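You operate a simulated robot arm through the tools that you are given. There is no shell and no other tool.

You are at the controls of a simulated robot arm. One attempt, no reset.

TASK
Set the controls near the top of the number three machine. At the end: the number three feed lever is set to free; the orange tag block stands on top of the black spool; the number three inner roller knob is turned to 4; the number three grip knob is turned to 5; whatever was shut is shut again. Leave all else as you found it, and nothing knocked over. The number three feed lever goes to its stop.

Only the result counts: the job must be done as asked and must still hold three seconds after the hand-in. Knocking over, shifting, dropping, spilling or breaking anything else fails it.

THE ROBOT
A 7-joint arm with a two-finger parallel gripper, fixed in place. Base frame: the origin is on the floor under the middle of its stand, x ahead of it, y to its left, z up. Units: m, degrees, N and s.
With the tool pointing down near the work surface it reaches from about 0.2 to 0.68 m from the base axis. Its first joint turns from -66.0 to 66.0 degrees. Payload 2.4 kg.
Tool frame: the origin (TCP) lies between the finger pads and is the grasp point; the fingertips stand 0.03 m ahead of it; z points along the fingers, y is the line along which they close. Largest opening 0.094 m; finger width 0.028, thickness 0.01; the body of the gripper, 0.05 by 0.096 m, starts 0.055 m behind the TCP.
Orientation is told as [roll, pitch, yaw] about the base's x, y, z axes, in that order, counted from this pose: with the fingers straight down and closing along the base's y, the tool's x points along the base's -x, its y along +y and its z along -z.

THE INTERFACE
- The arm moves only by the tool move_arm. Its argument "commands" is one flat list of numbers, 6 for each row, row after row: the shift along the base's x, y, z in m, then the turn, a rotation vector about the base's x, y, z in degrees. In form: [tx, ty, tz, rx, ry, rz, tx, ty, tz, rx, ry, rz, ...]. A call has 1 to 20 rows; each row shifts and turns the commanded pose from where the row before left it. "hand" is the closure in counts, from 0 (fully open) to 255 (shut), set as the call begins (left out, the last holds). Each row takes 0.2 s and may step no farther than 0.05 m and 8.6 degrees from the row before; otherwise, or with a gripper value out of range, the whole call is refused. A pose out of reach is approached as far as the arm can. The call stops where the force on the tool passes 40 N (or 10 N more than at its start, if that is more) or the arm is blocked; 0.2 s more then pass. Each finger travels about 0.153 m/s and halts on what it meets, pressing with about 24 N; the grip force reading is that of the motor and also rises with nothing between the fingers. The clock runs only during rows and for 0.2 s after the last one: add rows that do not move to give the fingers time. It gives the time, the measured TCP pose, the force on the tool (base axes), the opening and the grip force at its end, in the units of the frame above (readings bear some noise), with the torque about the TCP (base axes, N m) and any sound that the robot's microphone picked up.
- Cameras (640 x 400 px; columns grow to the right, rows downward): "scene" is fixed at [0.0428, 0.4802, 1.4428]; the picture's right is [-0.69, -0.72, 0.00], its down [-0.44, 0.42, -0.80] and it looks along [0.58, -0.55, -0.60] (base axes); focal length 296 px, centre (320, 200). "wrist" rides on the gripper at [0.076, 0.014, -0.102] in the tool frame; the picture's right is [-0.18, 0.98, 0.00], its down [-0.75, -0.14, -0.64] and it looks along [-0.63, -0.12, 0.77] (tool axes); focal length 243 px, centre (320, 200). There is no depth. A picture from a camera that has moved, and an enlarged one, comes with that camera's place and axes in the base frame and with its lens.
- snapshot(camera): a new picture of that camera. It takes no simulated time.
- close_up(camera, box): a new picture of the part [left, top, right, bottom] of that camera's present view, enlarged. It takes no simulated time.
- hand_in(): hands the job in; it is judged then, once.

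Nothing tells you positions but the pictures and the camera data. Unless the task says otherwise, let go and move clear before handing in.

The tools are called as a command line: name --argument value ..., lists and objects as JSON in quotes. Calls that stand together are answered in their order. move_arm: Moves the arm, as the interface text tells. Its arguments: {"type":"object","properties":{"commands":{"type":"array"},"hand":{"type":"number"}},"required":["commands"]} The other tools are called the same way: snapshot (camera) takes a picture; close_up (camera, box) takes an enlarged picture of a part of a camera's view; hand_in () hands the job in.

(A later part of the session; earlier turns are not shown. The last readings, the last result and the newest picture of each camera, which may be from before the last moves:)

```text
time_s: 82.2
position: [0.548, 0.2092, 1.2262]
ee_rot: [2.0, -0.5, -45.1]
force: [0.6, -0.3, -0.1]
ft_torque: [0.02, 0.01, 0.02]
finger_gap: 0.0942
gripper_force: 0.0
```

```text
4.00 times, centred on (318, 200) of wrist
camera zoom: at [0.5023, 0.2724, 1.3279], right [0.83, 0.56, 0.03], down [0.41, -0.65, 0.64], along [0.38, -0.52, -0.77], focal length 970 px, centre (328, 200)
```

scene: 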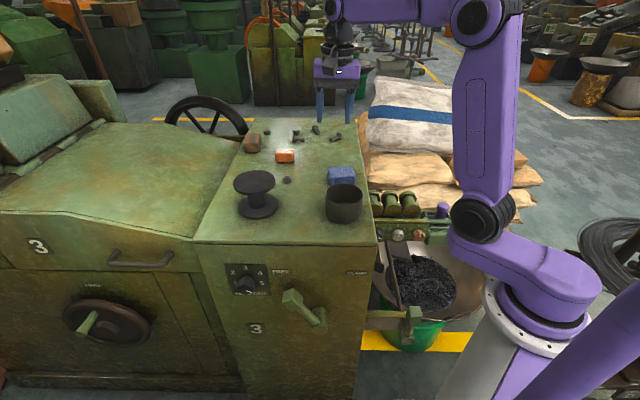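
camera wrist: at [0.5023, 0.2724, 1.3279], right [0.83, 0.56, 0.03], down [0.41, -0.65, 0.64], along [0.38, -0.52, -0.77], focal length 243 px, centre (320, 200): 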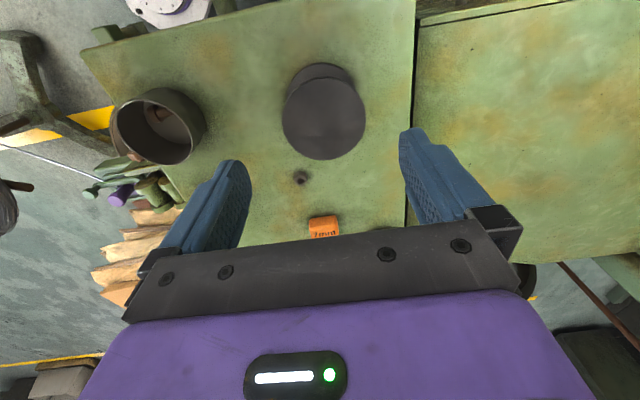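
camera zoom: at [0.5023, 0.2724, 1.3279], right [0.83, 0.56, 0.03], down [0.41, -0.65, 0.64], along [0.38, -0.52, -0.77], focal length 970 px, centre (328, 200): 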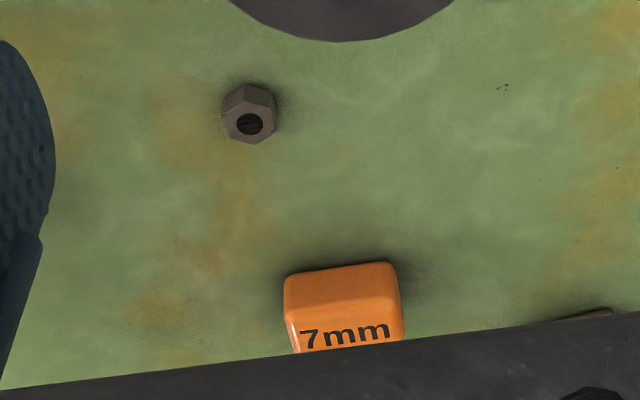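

The spool's top is at about z=1.055 with its centre near a=0.541, b=−0.269 and a radius of 49 mm. The block is at r≈0.72, just past the vertical-tool reach, so I'll tilt the tool 25° inward and move above the block.

move_arm --commands '[0.02, -0.03, 0, -1.414, 1.414, 0, 0.027, -0.033, -0.01, -5.893, -5.893, 0, 0.027, -0.033, -0.015, -5.893, -5.893, 0, 0.027, -0.033, -0.02, -5.893, -5.893, 0, 0.025, -0.03, -0.025, 0, 0, 0, 0.022, -0.028, -0.03, 0, 0, 0, 0.018, -0.025, -0.02, 0, 0, 0]' --hand 45

snapshot --camera "wrist"

snapshot --camera "scene"

```text
time_s: 83.8
position: [0.7157, -0.004, 1.1041]
ee_rot: [0.0, -25.4, -45.1]
force: [0.3, 0.6, 0.4]
ft_torque: [0.0, 0.01, -0.03]
finger_gap: 0.0775
gripper_force: 0.1
```

```text
taken
camera wrist: at [0.6462, 0.0865, 1.1641], right [0.81, 0.58, 0.08], down [0.19, -0.39, 0.9], along [0.55, -0.72, -0.42], focal length 243 px, centre (320, 200)
```

wrist: 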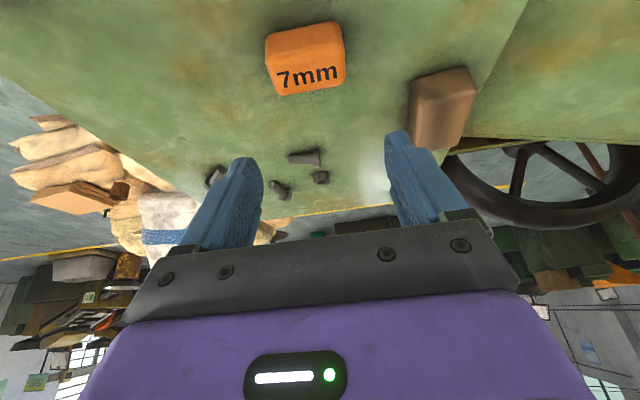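

```text
taken
```

scene: 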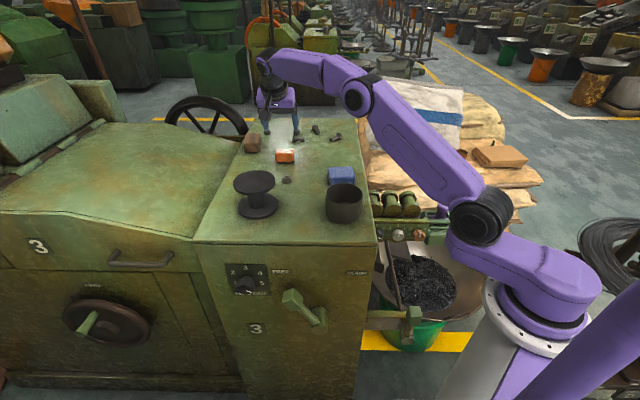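

The tool is above and slightly in front of the block. I enlarge the block to fix its exact position.

close_up --camera "wrist" --box '[240, 10, 368, 110]'

close_up --camera "scene" --box '[230, 90, 326, 180]'

```text
4.00 times, centred on (304, 60) of wrist
camera zoom: at [0.6462, 0.0865, 1.1641], right [0.81, 0.58, 0.08], down [0.19, -0.39, 0.9], along [0.55, -0.72, -0.42], focal length 970 px, centre (384, 760)
```

zoom: 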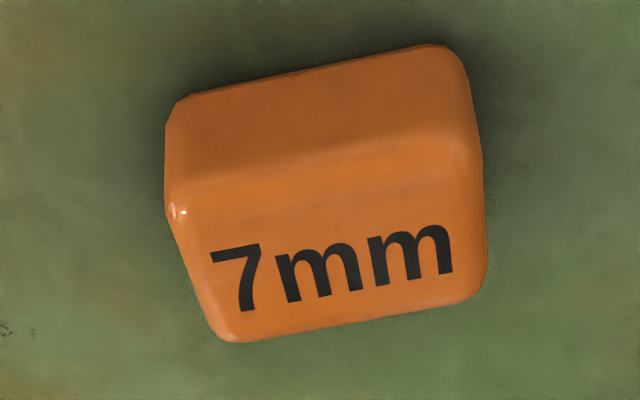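

```text
4.44 times, centred on (278, 135) of scene
camera zoom: at [0.0428, 0.4802, 1.4427], right [-0.69, -0.72, 0.0], down [-0.44, 0.42, -0.8], along [0.58, -0.55, -0.6], focal length 1317 px, centre (507, 489)
```

zoom: 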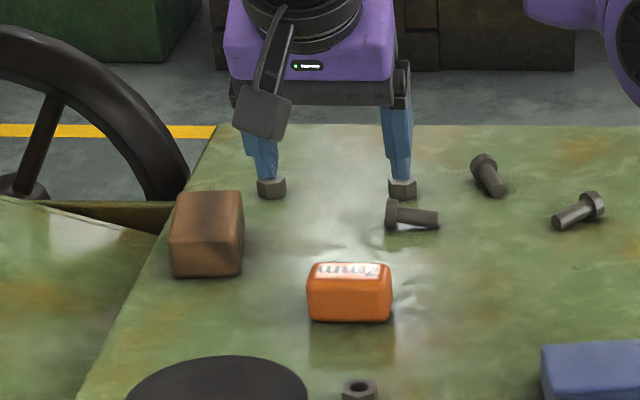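

The block's centre is at about a=0.5025, b=−0.520. I come down slowly with the fingers on both ends of the block.

move_arm --commands '[0.0017, -0.0027, -0.02, 0, 0, 0, 0, 0, -0.025, 0, 0, 0, 0, 0, -0.025, 0, 0, 0, 0, 0, -0.012, 0, 0, 0, 0, 0, -0.008, 0, 0, 0, 0, 0, -0.004, 0, 0, 0]'

snapshot --camera "wrist"

close_up --camera "scene" --box '[230, 110, 326, 170]'

```text
time_s: 85.2
position: [0.7167, -0.0065, 1.0125]
ee_rot: [0.0, -25.3, -45.1]
force: [0.3, 0.6, -0.3]
ft_torque: [-0.01, 0.01, -0.03]
finger_gap: 0.0774
gripper_force: 0.0
```

```text
taken
camera wrist: at [0.6469, 0.0844, 1.0711], right [0.81, 0.58, 0.08], down [0.19, -0.39, 0.9], along [0.55, -0.72, -0.42], focal length 243 px, centre (320, 200)
```

wrist: 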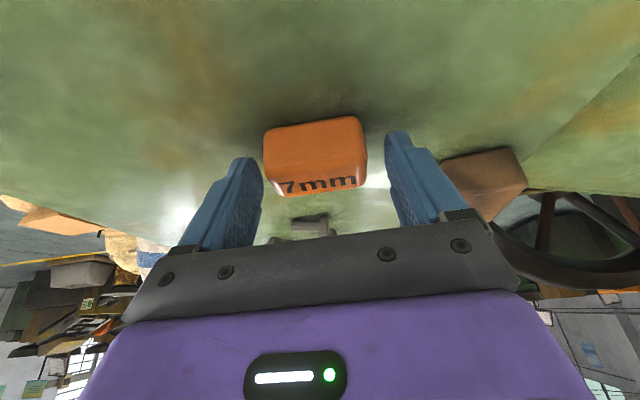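

```text
6.67 times, centred on (278, 140) of scene
camera zoom: at [0.0428, 0.4802, 1.4428], right [-0.69, -0.72, 0.0], down [-0.44, 0.42, -0.8], along [0.58, -0.55, -0.6], focal length 1976 px, centre (600, 600)
```

zoom: 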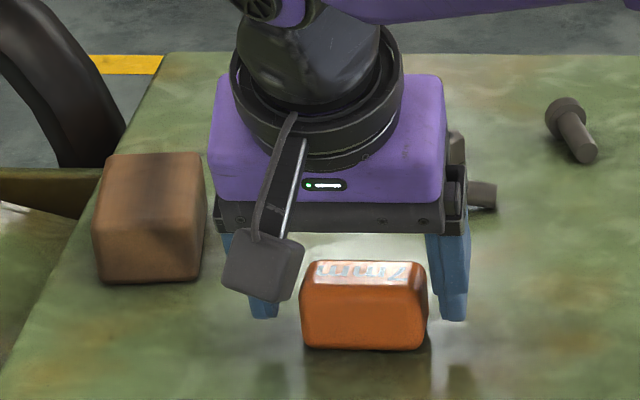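

The block is centred between the fingers. I lower 5 mm more and close gently on it.

move_arm --commands '[0, 0, -0.0025, 0, 0, 0, 0, 0, -0.0025, 0, 0, 0]'

move_arm --commands '[0, 0, 0, 0, 0, 0, 0, 0, 0, 0, 0, 0, 0, 0, 0, 0, 0, 0]' --hand 255

snapshot --camera "wrist"

close_up --camera "scene" --box '[230, 110, 326, 170]'

```text
time_s: 85.8
position: [0.7159, -0.0065, 1.007]
ee_rot: [0.0, -25.3, -45.1]
force: [-0.6, -0.3, 0.6]
ft_torque: [0.0, 0.0, -0.04]
finger_gap: 0.0774
gripper_force: 0.1
```

```text
time_s: 86.6
position: [0.7171, -0.0057, 1.0063]
ee_rot: [0.1, -25.3, -45.1]
force: [1.3, 0.1, 0.6]
ft_torque: [0.01, -0.07, 0.0]
finger_gap: 0.059
gripper_force: 24.6
```

```text
taken
camera wrist: at [0.6468, 0.0848, 1.0665], right [0.81, 0.58, 0.08], down [0.19, -0.39, 0.9], along [0.55, -0.72, -0.42], focal length 243 px, centre (320, 200)
```

wrist: 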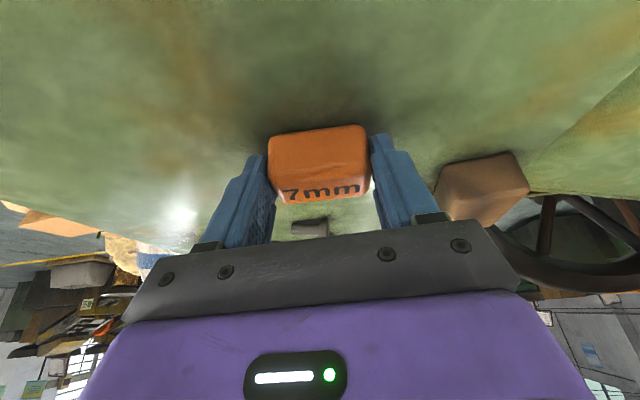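

```text
6.67 times, centred on (278, 140) of scene
camera zoom: at [0.0428, 0.4802, 1.4428], right [-0.69, -0.72, 0.0], down [-0.44, 0.42, -0.8], along [0.58, -0.55, -0.6], focal length 1976 px, centre (600, 600)
```

zoom: 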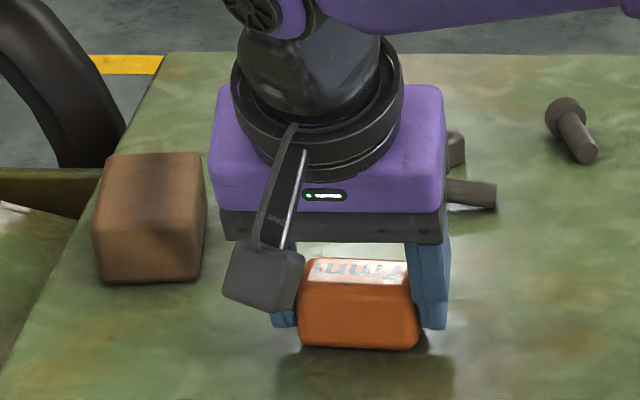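

The block is gripped, with a 0.059 m opening. I lift it slowly and check that it comes along.

move_arm --commands '[0, 0, 0.01, 0, 0, 0, 0, 0, 0.02, 0, 0, 0, 0, 0, 0.03, 0, 0, 0, 0, 0, 0.04, 0, 0, 0, 0, 0, 0.04, 0, 0, 0]'

snapshot --camera "wrist"

close_up --camera "scene" --box '[210, 70, 370, 220]'

```text
time_s: 87.8
position: [0.7157, -0.0052, 1.1464]
ee_rot: [0.0, -25.3, -45.0]
force: [0.7, -0.2, -0.4]
ft_torque: [-0.02, 0.0, -0.05]
finger_gap: 0.0
gripper_force: 24.0
```

```text
taken
camera wrist: at [0.646, 0.0844, 1.2056], right [0.81, 0.58, 0.08], down [0.19, -0.39, 0.9], along [0.55, -0.72, -0.42], focal length 243 px, centre (320, 200)
```

wrist: 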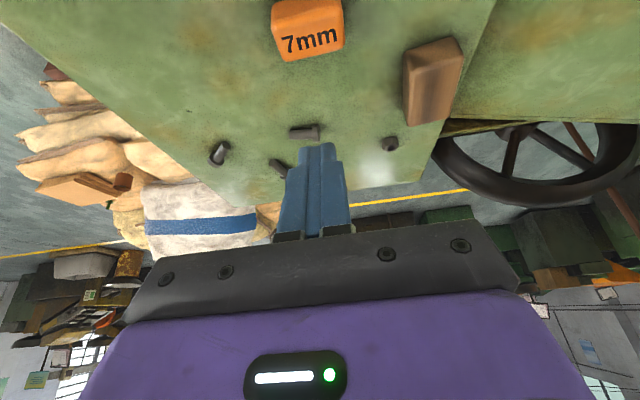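

```text
2.67 times, centred on (290, 145) of scene
camera zoom: at [0.0429, 0.4802, 1.4427], right [-0.69, -0.72, 0.0], down [-0.44, 0.42, -0.8], along [0.58, -0.55, -0.6], focal length 790 px, centre (400, 347)
```

zoom: 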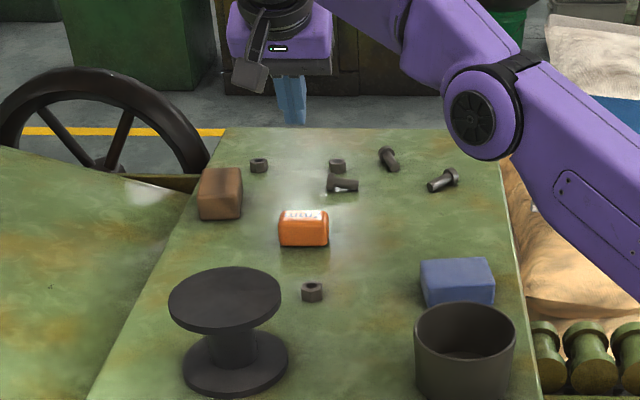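

The fingers slid off the block. It has stayed where it was, so the grip was simply too shallow. I open again, reduce the tilt to 15° and take another look.

move_arm --commands '[0.002, -0.002, -0.01, 3.5355, 3.5355, 0, 0.0018, -0.0016, -0.01, 3.5355, 3.5355, 0, 0, 0, -0.01, 0, 0, 0, 0, 0, -0.01, 0, 0, 0]' --hand 45

snapshot --camera "wrist"

close_up --camera "wrist" --box '[250, 30, 378, 110]'

```text
time_s: 88.8
position: [0.702, -0.0136, 1.1101]
ee_rot: [0.1, -15.3, -45.2]
force: [-1.1, -0.6, -0.5]
ft_torque: [0.04, 0.01, 0.0]
finger_gap: 0.0774
gripper_force: 0.0
out of reach, approached as far as the arm can: row 1, 2
```

```text
taken
camera wrist: at [0.6411, 0.0683, 1.1876], right [0.82, 0.57, 0.05], down [0.29, -0.49, 0.82], along [0.49, -0.66, -0.57], focal length 243 px, centre (320, 200)
```

wrist: 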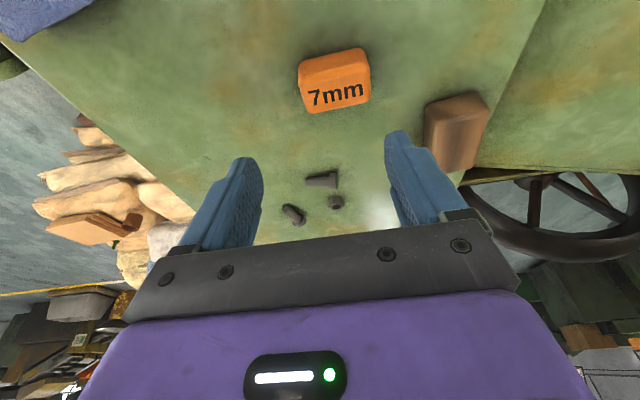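

```text
5.00 times, centred on (314, 70) of wrist
camera zoom: at [0.6411, 0.0683, 1.1876], right [0.82, 0.57, 0.05], down [0.29, -0.49, 0.82], along [0.49, -0.66, -0.57], focal length 1213 px, centre (350, 850)
```

zoom: 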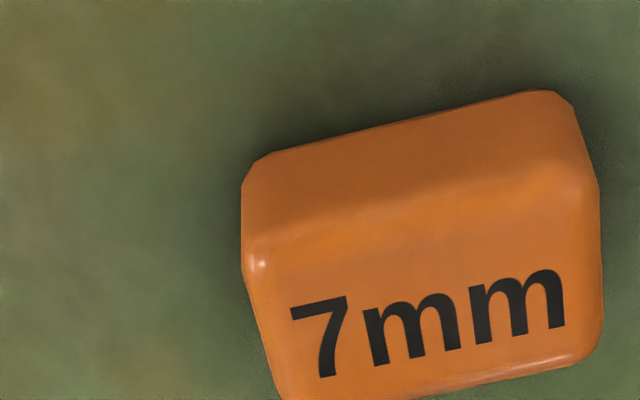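

The block hasn't moved: it is at a=0.504, b from about −0.507 to −0.537. I go lower and out over it with the 15° tilt, where the reach suffices.

move_arm --commands '[0, 0, -0.025, 0, 0, 0, 0, 0, -0.025, 0, 0, 0, 0.0098, 0.0024, 0, 0, 0, 0, 0.0098, 0.0023, 0, 0, 0, 0]'

snapshot --camera "wrist"

```text
time_s: 89.8
position: [0.7177, -0.0078, 1.0576]
ee_rot: [0.0, -15.5, -45.2]
force: [0.8, 0.8, 0.0]
ft_torque: [-0.01, 0.0, -0.02]
finger_gap: 0.0775
gripper_force: 0.0
out of reach, approached as far as the arm can: row 4
```

```text
taken
camera wrist: at [0.6559, 0.0733, 1.1366], right [0.82, 0.57, 0.05], down [0.29, -0.49, 0.82], along [0.49, -0.66, -0.57], focal length 243 px, centre (320, 200)
```

wrist: 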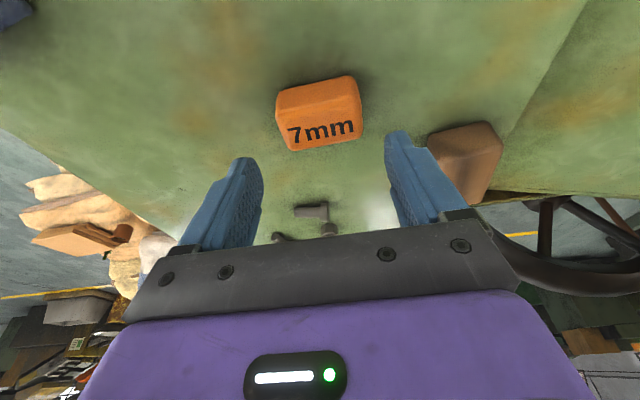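

Nearly there. I descend further, where the reach grows slightly, and correct the last few millimetres.

move_arm --commands '[0, 0, -0.02, 0, 0, 0, 0.0018, 0, -0.015, 0, 0, 0, 0.0017, 0, -0.008, 0, 0, 0, 0, 0, -0.004, 0, 0, 0]'

close_up --camera "wrist" --box '[200, 80, 440, 230]'

close_up --camera "scene" --box '[230, 110, 326, 170]'

```text
time_s: 90.8
position: [0.7199, -0.0093, 1.0118]
ee_rot: [0.0, -15.5, -45.1]
force: [0.8, -0.3, 0.4]
ft_torque: [-0.01, -0.01, -0.02]
finger_gap: 0.0777
gripper_force: 0.0
```

```text
2.67 times, centred on (320, 155) of wrist
camera zoom: at [0.6598, 0.0736, 1.089], right [0.82, 0.57, 0.05], down [0.29, -0.49, 0.82], along [0.49, -0.66, -0.57], focal length 647 px, centre (320, 320)
```

zoom: 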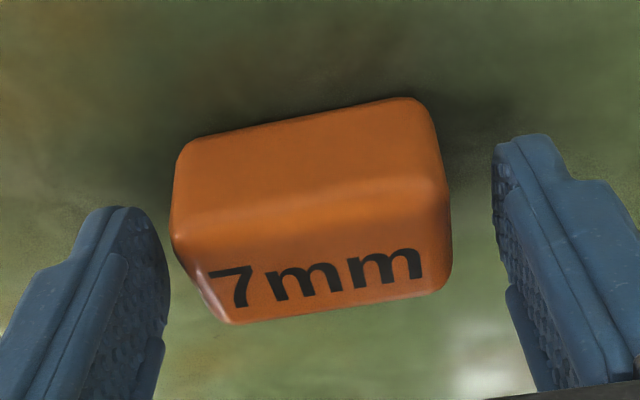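

```text
6.67 times, centred on (278, 140) of scene
camera zoom: at [0.0428, 0.4802, 1.4428], right [-0.69, -0.72, 0.0], down [-0.44, 0.42, -0.8], along [0.58, -0.55, -0.6], focal length 1976 px, centre (600, 600)
```

zoom: 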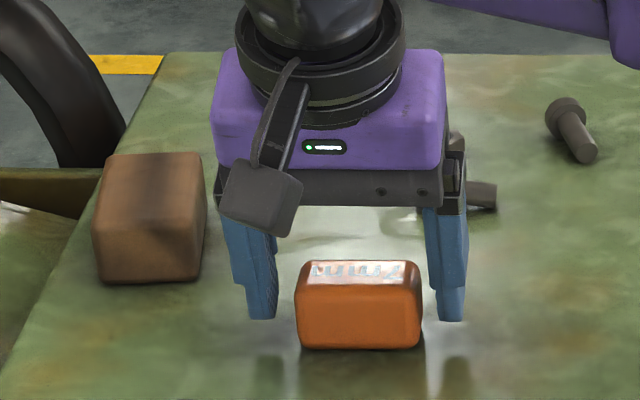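

The scene view shows the fingertips still about 9 mm above the table and slightly toward the block's front. I lower to just above the table and move 3 mm inward for a deeper, more central grip.

move_arm --commands '[0.0011, -0.0011, -0.0025, 0, 0, 0, 0.0011, -0.0011, -0.0025, 0, 0, 0, 0, 0, -0.0015, 0, 0, 0, 0, 0, -0.001, 0, 0, 0]'

close_up --camera "scene" --box '[238, 120, 318, 170]'

```text
time_s: 91.8
position: [0.7246, -0.0099, 1.0036]
ee_rot: [0.0, -15.4, -45.0]
force: [-0.2, -0.8, -0.8]
ft_torque: [-0.01, 0.02, 0.01]
finger_gap: 0.0776
gripper_force: 0.0
```

```text
8.00 times, centred on (278, 145) of scene
camera zoom: at [0.0428, 0.4802, 1.4428], right [-0.69, -0.72, 0.0], down [-0.44, 0.42, -0.8], along [0.58, -0.55, -0.6], focal length 2371 px, centre (656, 640)
```

zoom: 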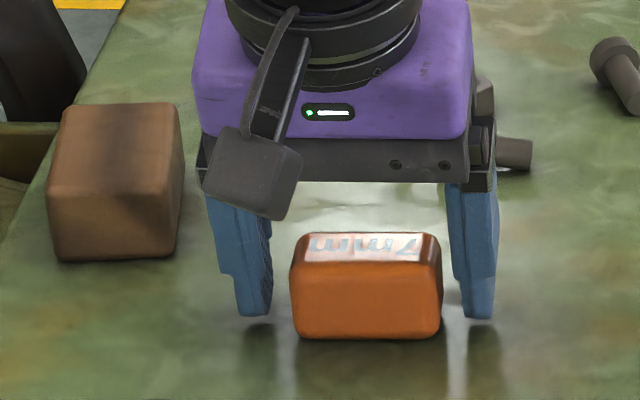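

The tips are now just above the table and beside the block's middle. I close and wait longer for the grip to build up.

move_arm --commands '[0, 0, 0, 0, 0, 0, 0, 0, 0, 0, 0, 0, 0, 0, 0, 0, 0, 0, 0, 0, 0, 0, 0, 0, 0, 0, 0, 0, 0, 0]' --hand 255

close_up --camera "scene" --box '[238, 120, 318, 170]'

close_up --camera "wrist" --box '[200, 80, 440, 230]'

```text
time_s: 93.0
position: [0.7222, -0.0115, 1.0035]
ee_rot: [0.0, -15.4, -45.1]
force: [-1.2, -0.2, -0.3]
ft_torque: [-0.01, 0.0, 0.0]
finger_gap: 0.0618
gripper_force: 24.4
```

```text
8.00 times, centred on (278, 145) of scene
camera zoom: at [0.0428, 0.4802, 1.4428], right [-0.69, -0.72, 0.0], down [-0.44, 0.42, -0.8], along [0.58, -0.55, -0.6], focal length 2371 px, centre (656, 640)
```

zoom: 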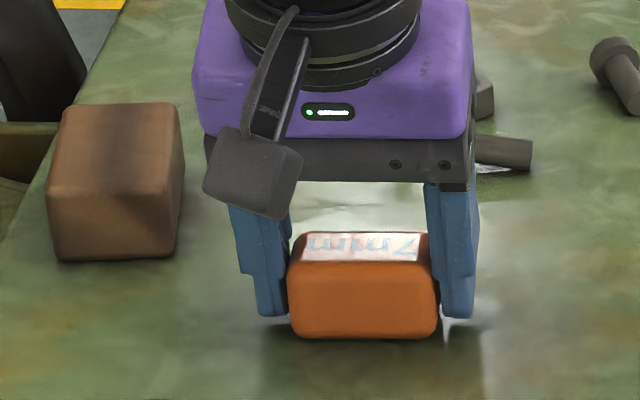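

```text
2.67 times, centred on (320, 155) of wrist
camera zoom: at [0.6623, 0.0713, 1.0817], right [0.82, 0.57, 0.05], down [0.29, -0.49, 0.82], along [0.49, -0.66, -0.57], focal length 647 px, centre (320, 320)
```

zoom: 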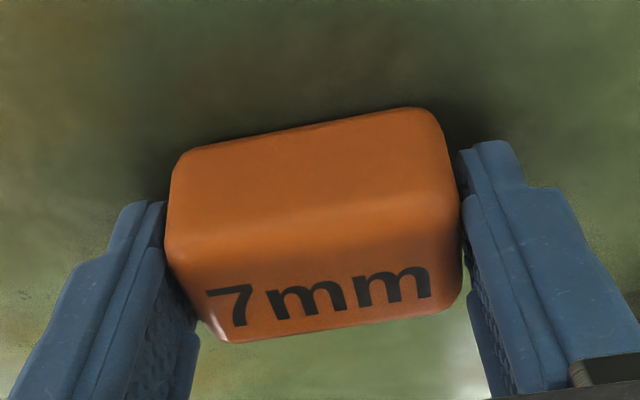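

The fingers now hold at 0.062 m, nearer the block's full width. I lift slowly, a few millimetres first, and check.

move_arm --commands '[0, 0, 0.002, 0, 0, 0, 0, 0, 0.003, 0, 0, 0, 0, 0, 0.004, 0, 0, 0, 0, 0, 0.004, 0, 0, 0]'

close_up --camera "scene" --box '[238, 120, 318, 170]'

```text
time_s: 94.0
position: [0.7222, -0.0113, 1.0164]
ee_rot: [0.0, -15.5, -45.0]
force: [-0.6, 0.7, -0.3]
ft_torque: [-0.01, 0.04, 0.02]
finger_gap: 0.0615
gripper_force: 24.0
```

```text
8.00 times, centred on (278, 145) of scene
camera zoom: at [0.0428, 0.4802, 1.4428], right [-0.69, -0.72, 0.0], down [-0.44, 0.42, -0.8], along [0.58, -0.55, -0.6], focal length 2371 px, centre (656, 640)
```

zoom: 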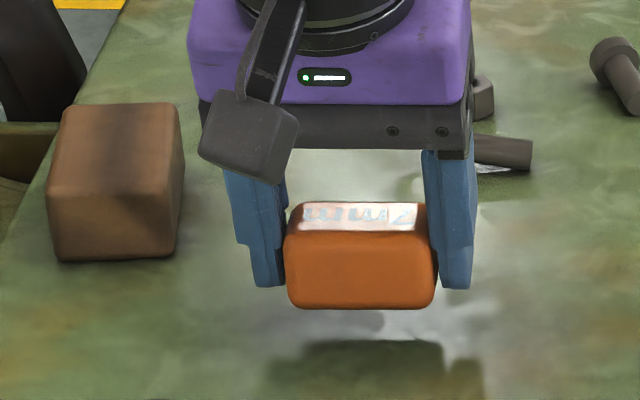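

The block is up and level. I carry it toward the spool, rising as I go, so it passes well above the nut and the spool's rim.

move_arm --commands '[-0.005, 0.006, 0.015, 0, 0, 0, -0.012, 0.016, 0.022, 0, 0, 0, -0.015, 0.02, 0.025, 0, 0, 0, -0.015, 0.02, 0.025, 0, 0, 0, -0.015, 0.02, 0.025, 0, 0, 0, -0.01, 0.012, 0.01, 0, 0, 0]'

snapshot --camera "scene"

snapshot --camera "wrist"

```text
time_s: 95.4
position: [0.65, 0.0835, 1.1389]
ee_rot: [0.0, -15.3, -45.1]
force: [0.3, 0.4, -0.9]
ft_torque: [0.02, 0.02, -0.02]
finger_gap: 0.0615
gripper_force: 23.4
```

```text
taken
```

scene: 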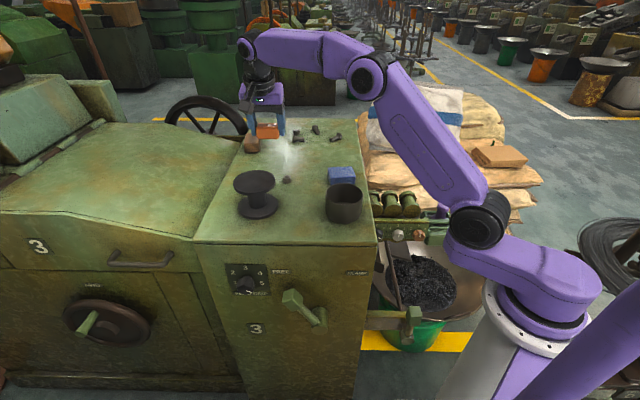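

```text
taken
camera wrist: at [0.5897, 0.1657, 1.2169], right [0.82, 0.57, 0.05], down [0.29, -0.49, 0.82], along [0.49, -0.66, -0.57], focal length 243 px, centre (320, 200)
```

wrist: 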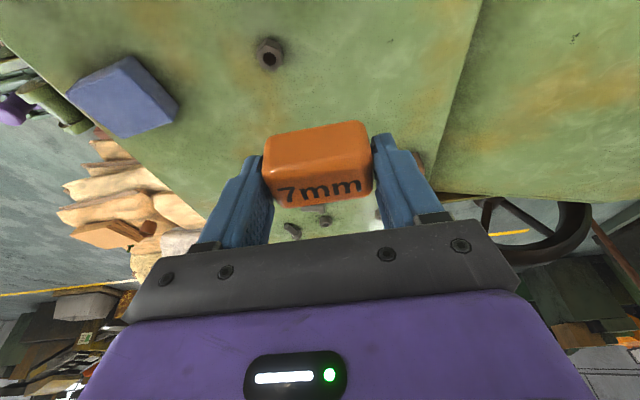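

The block is held firmly. I move over the spool.

move_arm --commands '[-0.0265, 0.037, 0, 0, 0, 0, -0.0265, 0.037, 0, 0, 0, 0, -0.0264, 0.037, 0, 0, 0, 0]'

snapshot --camera "wrist"

close_up --camera "scene" --box '[190, 100, 350, 225]'

```text
time_s: 96.2
position: [0.571, 0.1932, 1.1392]
ee_rot: [0.0, -15.5, -45.1]
force: [0.0, -0.3, -0.2]
ft_torque: [0.0, 0.0, 0.01]
finger_gap: 0.0613
gripper_force: 24.0
```

```text
taken
camera wrist: at [0.5104, 0.2757, 1.2168], right [0.82, 0.57, 0.05], down [0.29, -0.49, 0.82], along [0.49, -0.66, -0.57], focal length 243 px, centre (320, 200)
```

wrist: 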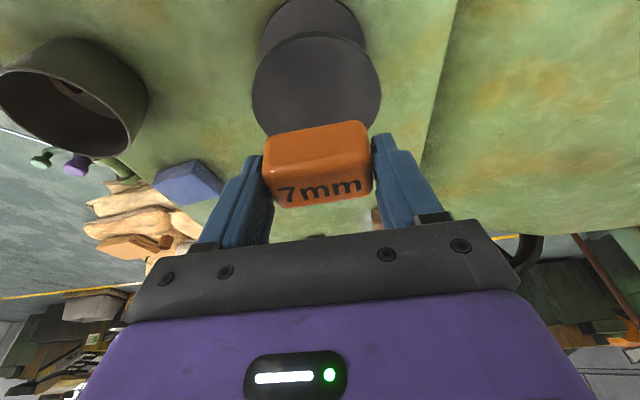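

```text
3.20 times, centred on (270, 162) of scene
camera zoom: at [0.0429, 0.4801, 1.4428], right [-0.69, -0.72, 0.0], down [-0.44, 0.42, -0.8], along [0.58, -0.55, -0.6], focal length 948 px, centre (480, 320)
```

zoom: 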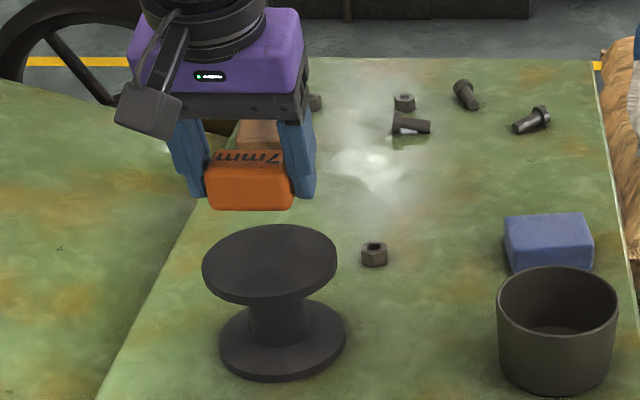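

The projected landing point matches the disc's centre within about 4 mm. I lower the block in steps, watching the contact force.

move_arm --commands '[-0.0007, -0.0007, -0.015, 0, 0, 0, -0.0007, -0.0007, -0.012, 0, 0, 0, 0, 0, -0.008, 0, 0, 0]'

close_up --camera "scene" --box '[206, 130, 302, 190]'

```text
time_s: 97.0
position: [0.5702, 0.1924, 1.1042]
ee_rot: [0.0, -15.3, -45.2]
force: [-0.4, -0.4, -0.3]
ft_torque: [0.03, 0.0, 0.02]
finger_gap: 0.0615
gripper_force: 24.4
```

```text
6.67 times, centred on (254, 160) of scene
camera zoom: at [0.0428, 0.4802, 1.4427], right [-0.69, -0.72, 0.0], down [-0.44, 0.42, -0.8], along [0.58, -0.55, -0.6], focal length 1976 px, centre (760, 467)
```

zoom: 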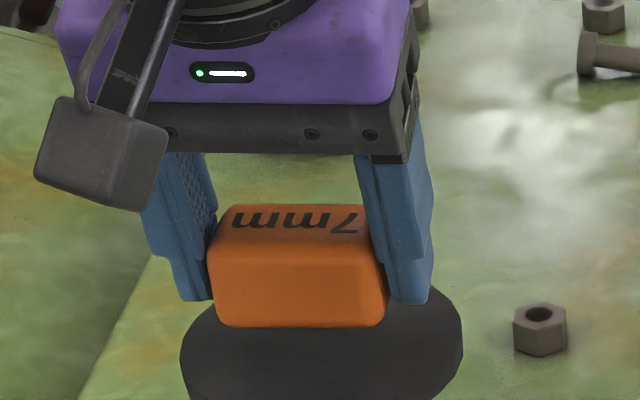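

The block is about 15 mm above the disc. I continue slowly.

move_arm --commands '[0, 0, -0.004, 0, 0, 0, 0, 0, -0.003, 0, 0, 0, 0, 0, -0.002, 0, 0, 0]'

close_up --camera "scene" --box '[206, 140, 302, 200]'

```text
time_s: 97.8
position: [0.5707, 0.1925, 1.0941]
ee_rot: [0.0, -15.4, -45.1]
force: [-0.4, 0.9, -0.5]
ft_torque: [0.01, -0.01, -0.04]
finger_gap: 0.0616
gripper_force: 23.9
```

```text
6.67 times, centred on (254, 170) of scene
camera zoom: at [0.0428, 0.4802, 1.4427], right [-0.69, -0.72, 0.0], down [-0.44, 0.42, -0.8], along [0.58, -0.55, -0.6], focal length 1976 px, centre (760, 400)
```

zoom: 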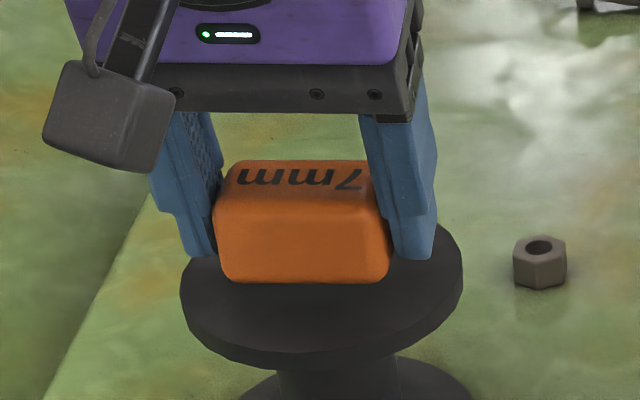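

The block sits about 6 mm left of the disc's centre line. I shift it 5 mm right and keep lowering in 2 mm steps.

move_arm --commands '[-0.0018, -0.0018, 0, 0, 0, 0, -0.0017, -0.0017, 0, 0, 0, 0, 0, 0, -0.002, 0, 0, 0, 0, 0, -0.0015, 0, 0, 0]'

close_up --camera "scene" --box '[206, 140, 302, 200]'

```text
time_s: 98.8
position: [0.5671, 0.1887, 1.0918]
ee_rot: [0.0, -15.4, -45.1]
force: [0.3, 0.1, -0.9]
ft_torque: [0.0, -0.01, -0.01]
finger_gap: 0.0614
gripper_force: 24.4
```

```text
6.67 times, centred on (254, 170) of scene
camera zoom: at [0.0428, 0.4802, 1.4427], right [-0.69, -0.72, 0.0], down [-0.44, 0.42, -0.8], along [0.58, -0.55, -0.6], focal length 1976 px, centre (760, 400)
```

zoom: 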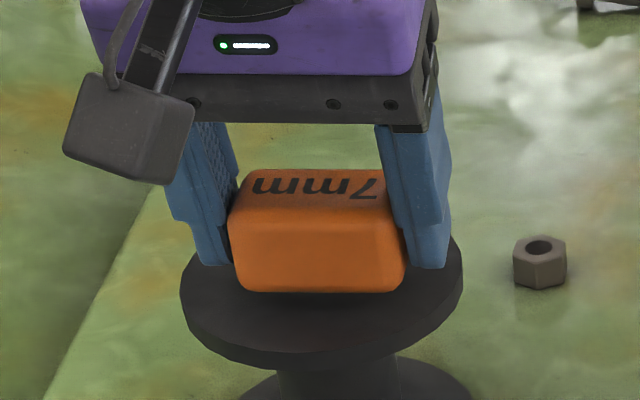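

A shadow beneath the block shows it is very close to the disc. I lower further in small steps until I feel contact.

move_arm --commands '[0, 0, -0.0015, 0, 0, 0, 0, 0, -0.0015, 0, 0, 0]'

move_arm --commands '[0, 0, -0.0015, 0, 0, 0]'

close_up --camera "scene" --box '[206, 140, 302, 200]'

```text
time_s: 99.4
position: [0.5656, 0.1896, 1.0882]
ee_rot: [0.0, -15.4, -45.2]
force: [-0.1, -0.5, -0.5]
ft_torque: [0.04, -0.02, -0.02]
finger_gap: 0.0616
gripper_force: 24.2
```

```text
time_s: 99.8
position: [0.5662, 0.1876, 1.0876]
ee_rot: [0.0, -15.4, -45.1]
force: [0.2, 0.4, -0.8]
ft_torque: [0.0, 0.01, -0.02]
finger_gap: 0.0616
gripper_force: 24.0
```

```text
6.67 times, centred on (254, 170) of scene
camera zoom: at [0.0428, 0.4802, 1.4427], right [-0.69, -0.72, 0.0], down [-0.44, 0.42, -0.8], along [0.58, -0.55, -0.6], focal length 1976 px, centre (760, 400)
```

zoom: 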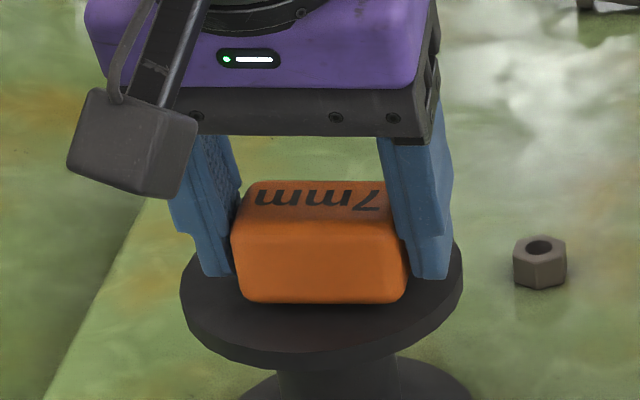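

No contact force yet, though the block appears nearly down. I continue.

move_arm --commands '[0, 0, -0.001, 0, 0, 0]'

move_arm --commands '[0, 0, -0.001, 0, 0, 0]'

move_arm --commands '[0, 0, -0.001, 0, 0, 0]'

close_up --camera "scene" --box '[206, 140, 302, 200]'

```text
time_s: 100.2
position: [0.5658, 0.1891, 1.0859]
ee_rot: [0.0, -15.4, -45.0]
force: [-0.7, -0.1, -0.9]
ft_torque: [-0.02, 0.0, -0.02]
finger_gap: 0.0614
gripper_force: 23.9
```

```text
time_s: 100.6
position: [0.5651, 0.1894, 1.0837]
ee_rot: [0.0, -15.4, -45.1]
force: [0.0, 0.8, -0.4]
ft_torque: [0.02, 0.02, 0.03]
finger_gap: 0.0615
gripper_force: 24.1
```

```text
time_s: 101.0
position: [0.5664, 0.1886, 1.0838]
ee_rot: [0.0, -15.4, -45.1]
force: [-0.3, 0.6, 1.0]
ft_torque: [0.0, -0.01, -0.02]
finger_gap: 0.0613
gripper_force: 23.9
```

```text
6.67 times, centred on (254, 170) of scene
camera zoom: at [0.0428, 0.4802, 1.4428], right [-0.69, -0.72, 0.0], down [-0.44, 0.42, -0.8], along [0.58, -0.55, -0.6], focal length 1976 px, centre (760, 400)
```

zoom: 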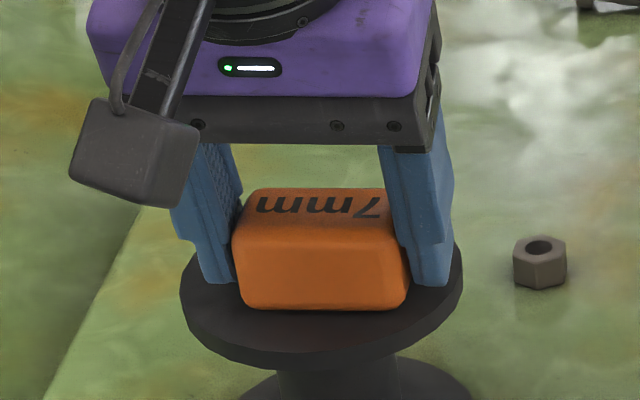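

Still free. I keep lowering by about a millimetre per step.

move_arm --commands '[0, 0, -0.0015, 0, 0, 0]'

move_arm --commands '[0, 0, -0.0015, 0, 0, 0]'

close_up --camera "scene" --box '[206, 140, 302, 200]'

close_up --camera "wrist" --box '[200, 60, 440, 210]'

```text
time_s: 101.4
position: [0.5663, 0.1893, 1.0833]
ee_rot: [0.2, -15.4, -45.1]
force: [-2.6, -0.1, 10.3]
ft_torque: [0.07, -0.1, 0.01]
finger_gap: 0.0614
gripper_force: 23.7
```

```text
time_s: 101.8
position: [0.5661, 0.1892, 1.083]
ee_rot: [0.3, -15.6, -45.1]
force: [-4.8, -1.2, 23.9]
ft_torque: [-0.08, 0.03, -0.03]
finger_gap: 0.0614
gripper_force: 24.8
```

```text
6.67 times, centred on (254, 170) of scene
camera zoom: at [0.0422, 0.48, 1.4428], right [-0.69, -0.72, 0.0], down [-0.44, 0.42, -0.8], along [0.58, -0.55, -0.6], focal length 1976 px, centre (760, 400)
```

zoom: 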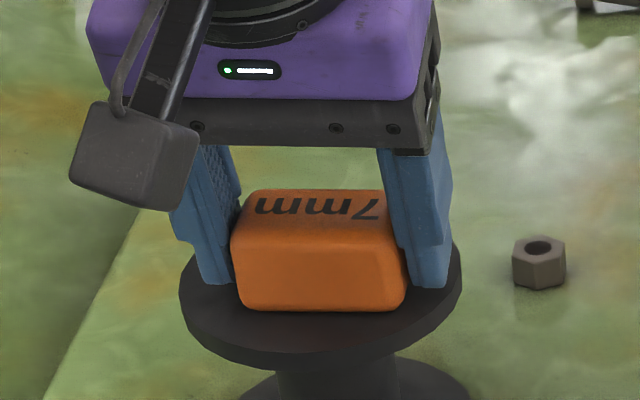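

```text
2.67 times, centred on (320, 135) of wrist
camera zoom: at [0.5055, 0.2712, 1.1612], right [0.82, 0.57, 0.05], down [0.29, -0.49, 0.82], along [0.49, -0.66, -0.57], focal length 647 px, centre (320, 373)
```

zoom: 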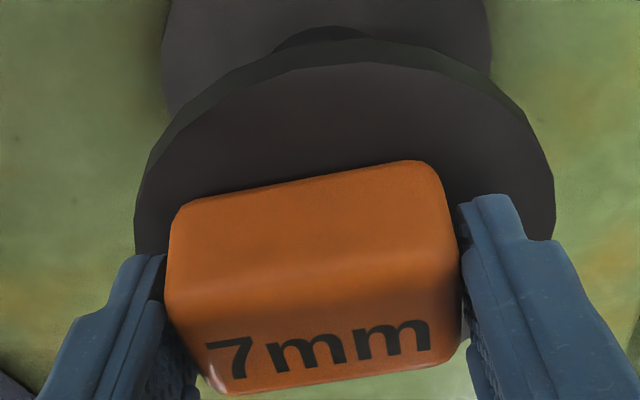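

The block is firmly down on the disc, with about 24 N of contact. I ease the pressure slightly and open the fingers a little.

move_arm --commands '[0, 0, 0.001, 0, 0, 0, 0, 0, 0.0008, 0, 0, 0]'

move_arm --commands '[0, 0, 0, 0, 0, 0, 0, 0, 0, 0, 0, 0, 0, 0, 0, 0, 0, 0]' --hand 55

close_up --camera "scene" --box '[206, 140, 302, 200]'

close_up --camera "wrist" --box '[200, 60, 440, 210]'

```text
time_s: 102.4
position: [0.5667, 0.1887, 1.0839]
ee_rot: [0.2, -15.6, -45.1]
force: [1.2, 1.1, 21.0]
ft_torque: [0.04, -0.23, 0.03]
finger_gap: 0.0615
gripper_force: 23.8
```

```text
time_s: 103.2
position: [0.5672, 0.1887, 1.0825]
ee_rot: [0.0, -15.4, -45.2]
force: [-2.0, 0.1, 12.6]
ft_torque: [0.12, 0.0, -0.04]
finger_gap: 0.0707
gripper_force: 0.1
```

```text
6.67 times, centred on (254, 170) of scene
camera zoom: at [0.0425, 0.4801, 1.4428], right [-0.69, -0.72, 0.0], down [-0.44, 0.42, -0.8], along [0.58, -0.55, -0.6], focal length 1976 px, centre (760, 400)
```

zoom: 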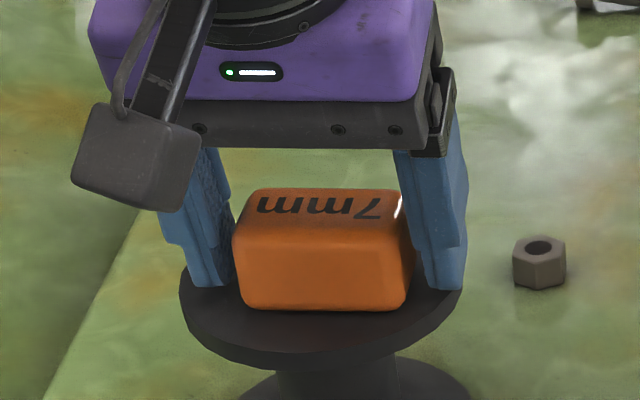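

```text
2.67 times, centred on (320, 135) of wrist
camera zoom: at [0.5056, 0.2709, 1.1605], right [0.82, 0.57, 0.05], down [0.29, -0.49, 0.82], along [0.49, -0.66, -0.57], focal length 647 px, centre (320, 373)
```

zoom: 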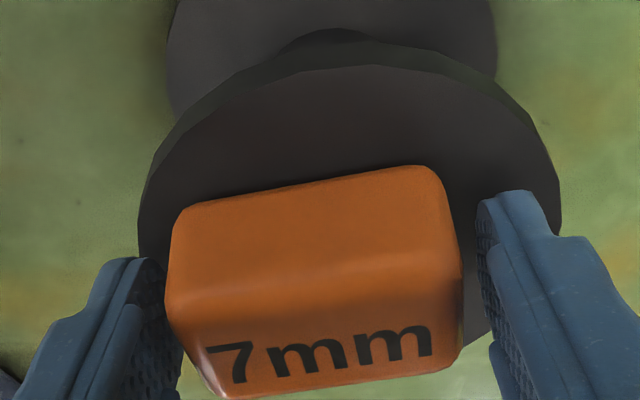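

The fingers are open, and the remaining force is the fingertips resting on the disc. I rise straight up slowly.

move_arm --commands '[0, 0, 0.002, 0, 0, 0, 0, 0, 0.003, 0, 0, 0]'

move_arm --commands '[0, 0, 0.005, 0, 0, 0, 0, 0, 0.01, 0, 0, 0]' --hand 35

close_up --camera "scene" --box '[206, 140, 302, 200]'

```text
time_s: 103.8
position: [0.5666, 0.1882, 1.0869]
ee_rot: [-0.1, -15.3, -45.2]
force: [0.7, 0.0, -0.1]
ft_torque: [0.01, 0.03, 0.01]
finger_gap: 0.0734
gripper_force: 0.1
```

```text
time_s: 104.4
position: [0.567, 0.1891, 1.1021]
ee_rot: [0.0, -15.3, -45.1]
force: [0.2, 0.3, -0.6]
ft_torque: [0.03, -0.01, -0.01]
finger_gap: 0.081
gripper_force: 0.1
```

```text
6.67 times, centred on (254, 170) of scene
camera zoom: at [0.0428, 0.4802, 1.4428], right [-0.69, -0.72, 0.0], down [-0.44, 0.42, -0.8], along [0.58, -0.55, -0.6], focal length 1976 px, centre (760, 400)
```

zoom: 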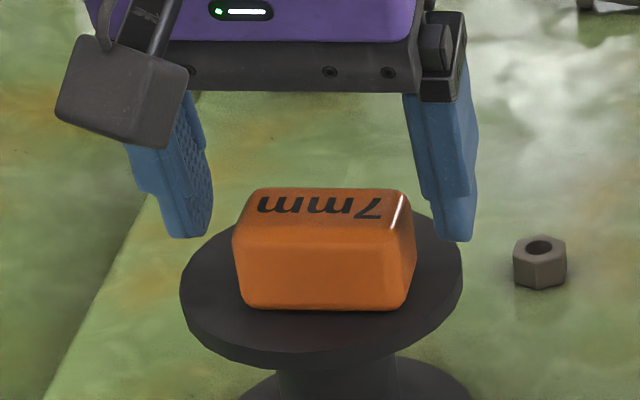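

The block stands on the spool, free of the fingers. I rise well clear and then check the whole scene.

move_arm --commands '[0, 0, 0.03, 0, 0, 0, 0, 0, 0.045, 0, 0, 0, 0, 0, 0.045, 0, 0, 0, -0.02, 0, 0.035, 0, 0, 0]'

snapshot --camera "scene"

snapshot --camera "wrist"

close_up --camera "scene" --box '[206, 140, 302, 200]'

close_up --camera "scene" --box '[200, 240, 400, 365]'

close_up --camera "scene" --box '[368, 215, 432, 255]'

```text
time_s: 105.4
position: [0.5443, 0.1885, 1.2579]
ee_rot: [0.0, -15.4, -45.0]
force: [0.5, 0.3, 0.3]
ft_torque: [0.0, -0.01, 0.02]
finger_gap: 0.0815
gripper_force: 0.0
```

```text
taken
```

scene: 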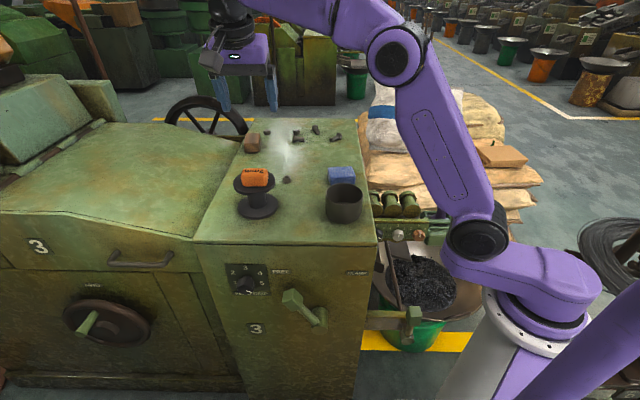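

```text
taken
camera wrist: at [0.4841, 0.27, 1.3363], right [0.82, 0.57, 0.05], down [0.29, -0.49, 0.82], along [0.49, -0.66, -0.57], focal length 243 px, centre (320, 200)
```

wrist: 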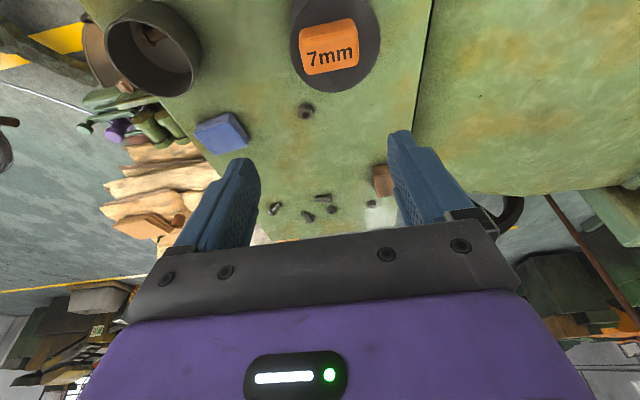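

```text
6.67 times, centred on (254, 170) of scene
camera zoom: at [0.0428, 0.4802, 1.4428], right [-0.69, -0.72, 0.0], down [-0.44, 0.42, -0.8], along [0.58, -0.55, -0.6], focal length 1976 px, centre (760, 400)
```

zoom: 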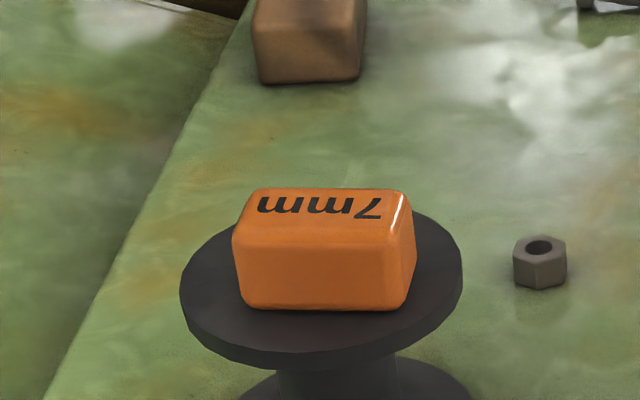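

```text
3.20 times, centred on (300, 302) of scene
camera zoom: at [0.0428, 0.4802, 1.4428], right [-0.69, -0.72, 0.0], down [-0.44, 0.42, -0.8], along [0.58, -0.55, -0.6], focal length 948 px, centre (384, -128)
```

zoom: 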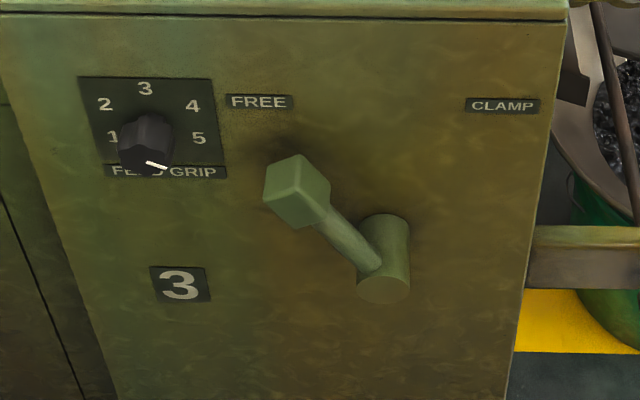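

```text
10.00 times, centred on (400, 235) of scene
camera zoom: at [0.0428, 0.4802, 1.4428], right [-0.69, -0.72, 0.0], down [-0.44, 0.42, -0.8], along [0.58, -0.55, -0.6], focal length 2963 px, centre (-480, -150)
```

zoom: 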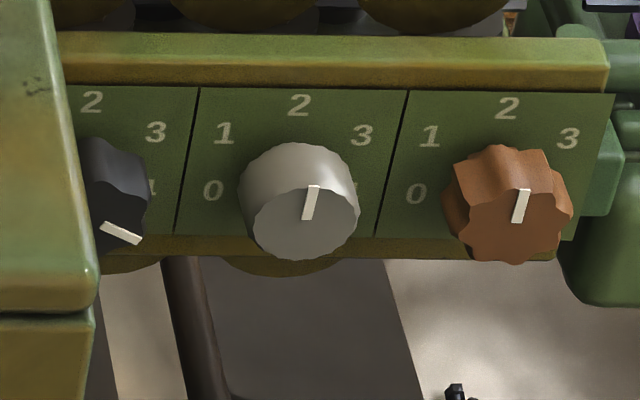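

Everything looks right: block on the spool, lever at FREE, grip knob at 5, silver and copper at 2. I'll take one last careful look at the black knob's pointer and compare the other objects with the start.

close_up --camera "scene" --box '[370, 224, 394, 244]'

close_up --camera "scene" --box '[220, 110, 380, 230]'

close_up --camera "scene" --box '[350, 170, 510, 350]'

```text
16.00 times, centred on (382, 234) of scene
camera zoom: at [0.0428, 0.4802, 1.4428], right [-0.69, -0.72, 0.0], down [-0.44, 0.42, -0.8], along [0.58, -0.55, -0.6], focal length 4741 px, centre (-672, -344)
```

zoom: 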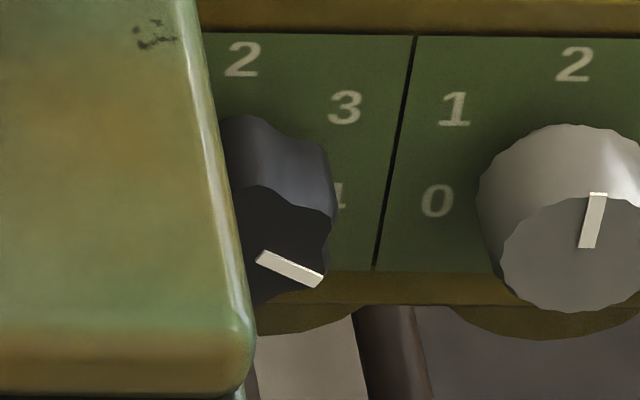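

```text
3.33 times, centred on (300, 170) of scene
camera zoom: at [0.0428, 0.4802, 1.4428], right [-0.69, -0.72, 0.0], down [-0.44, 0.42, -0.8], along [0.58, -0.55, -0.6], focal length 988 px, centre (387, 300)
```

zoom: 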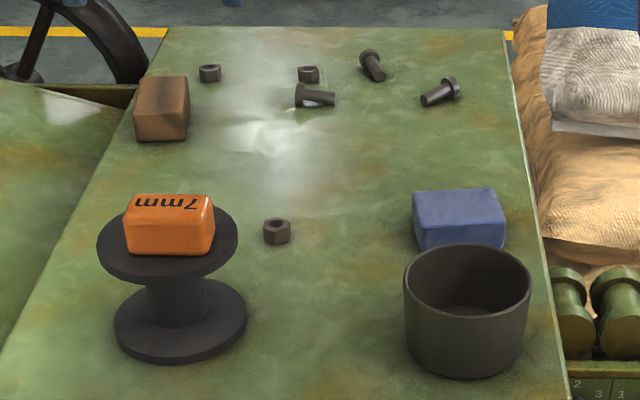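

```text
2.22 times, centred on (430, 260) of scene
camera zoom: at [0.0428, 0.4802, 1.4428], right [-0.69, -0.72, 0.0], down [-0.44, 0.42, -0.8], along [0.58, -0.55, -0.6], focal length 658 px, centre (76, 67)
```

zoom: 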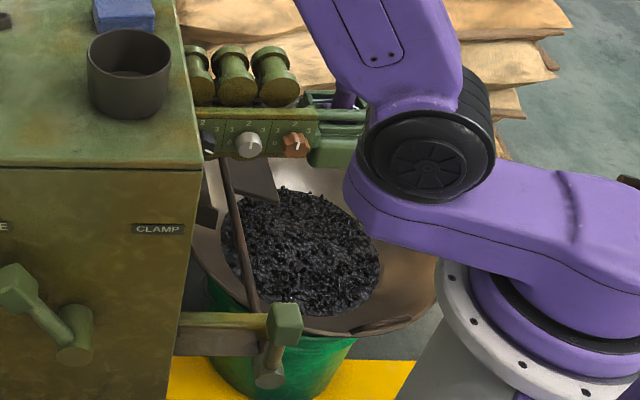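

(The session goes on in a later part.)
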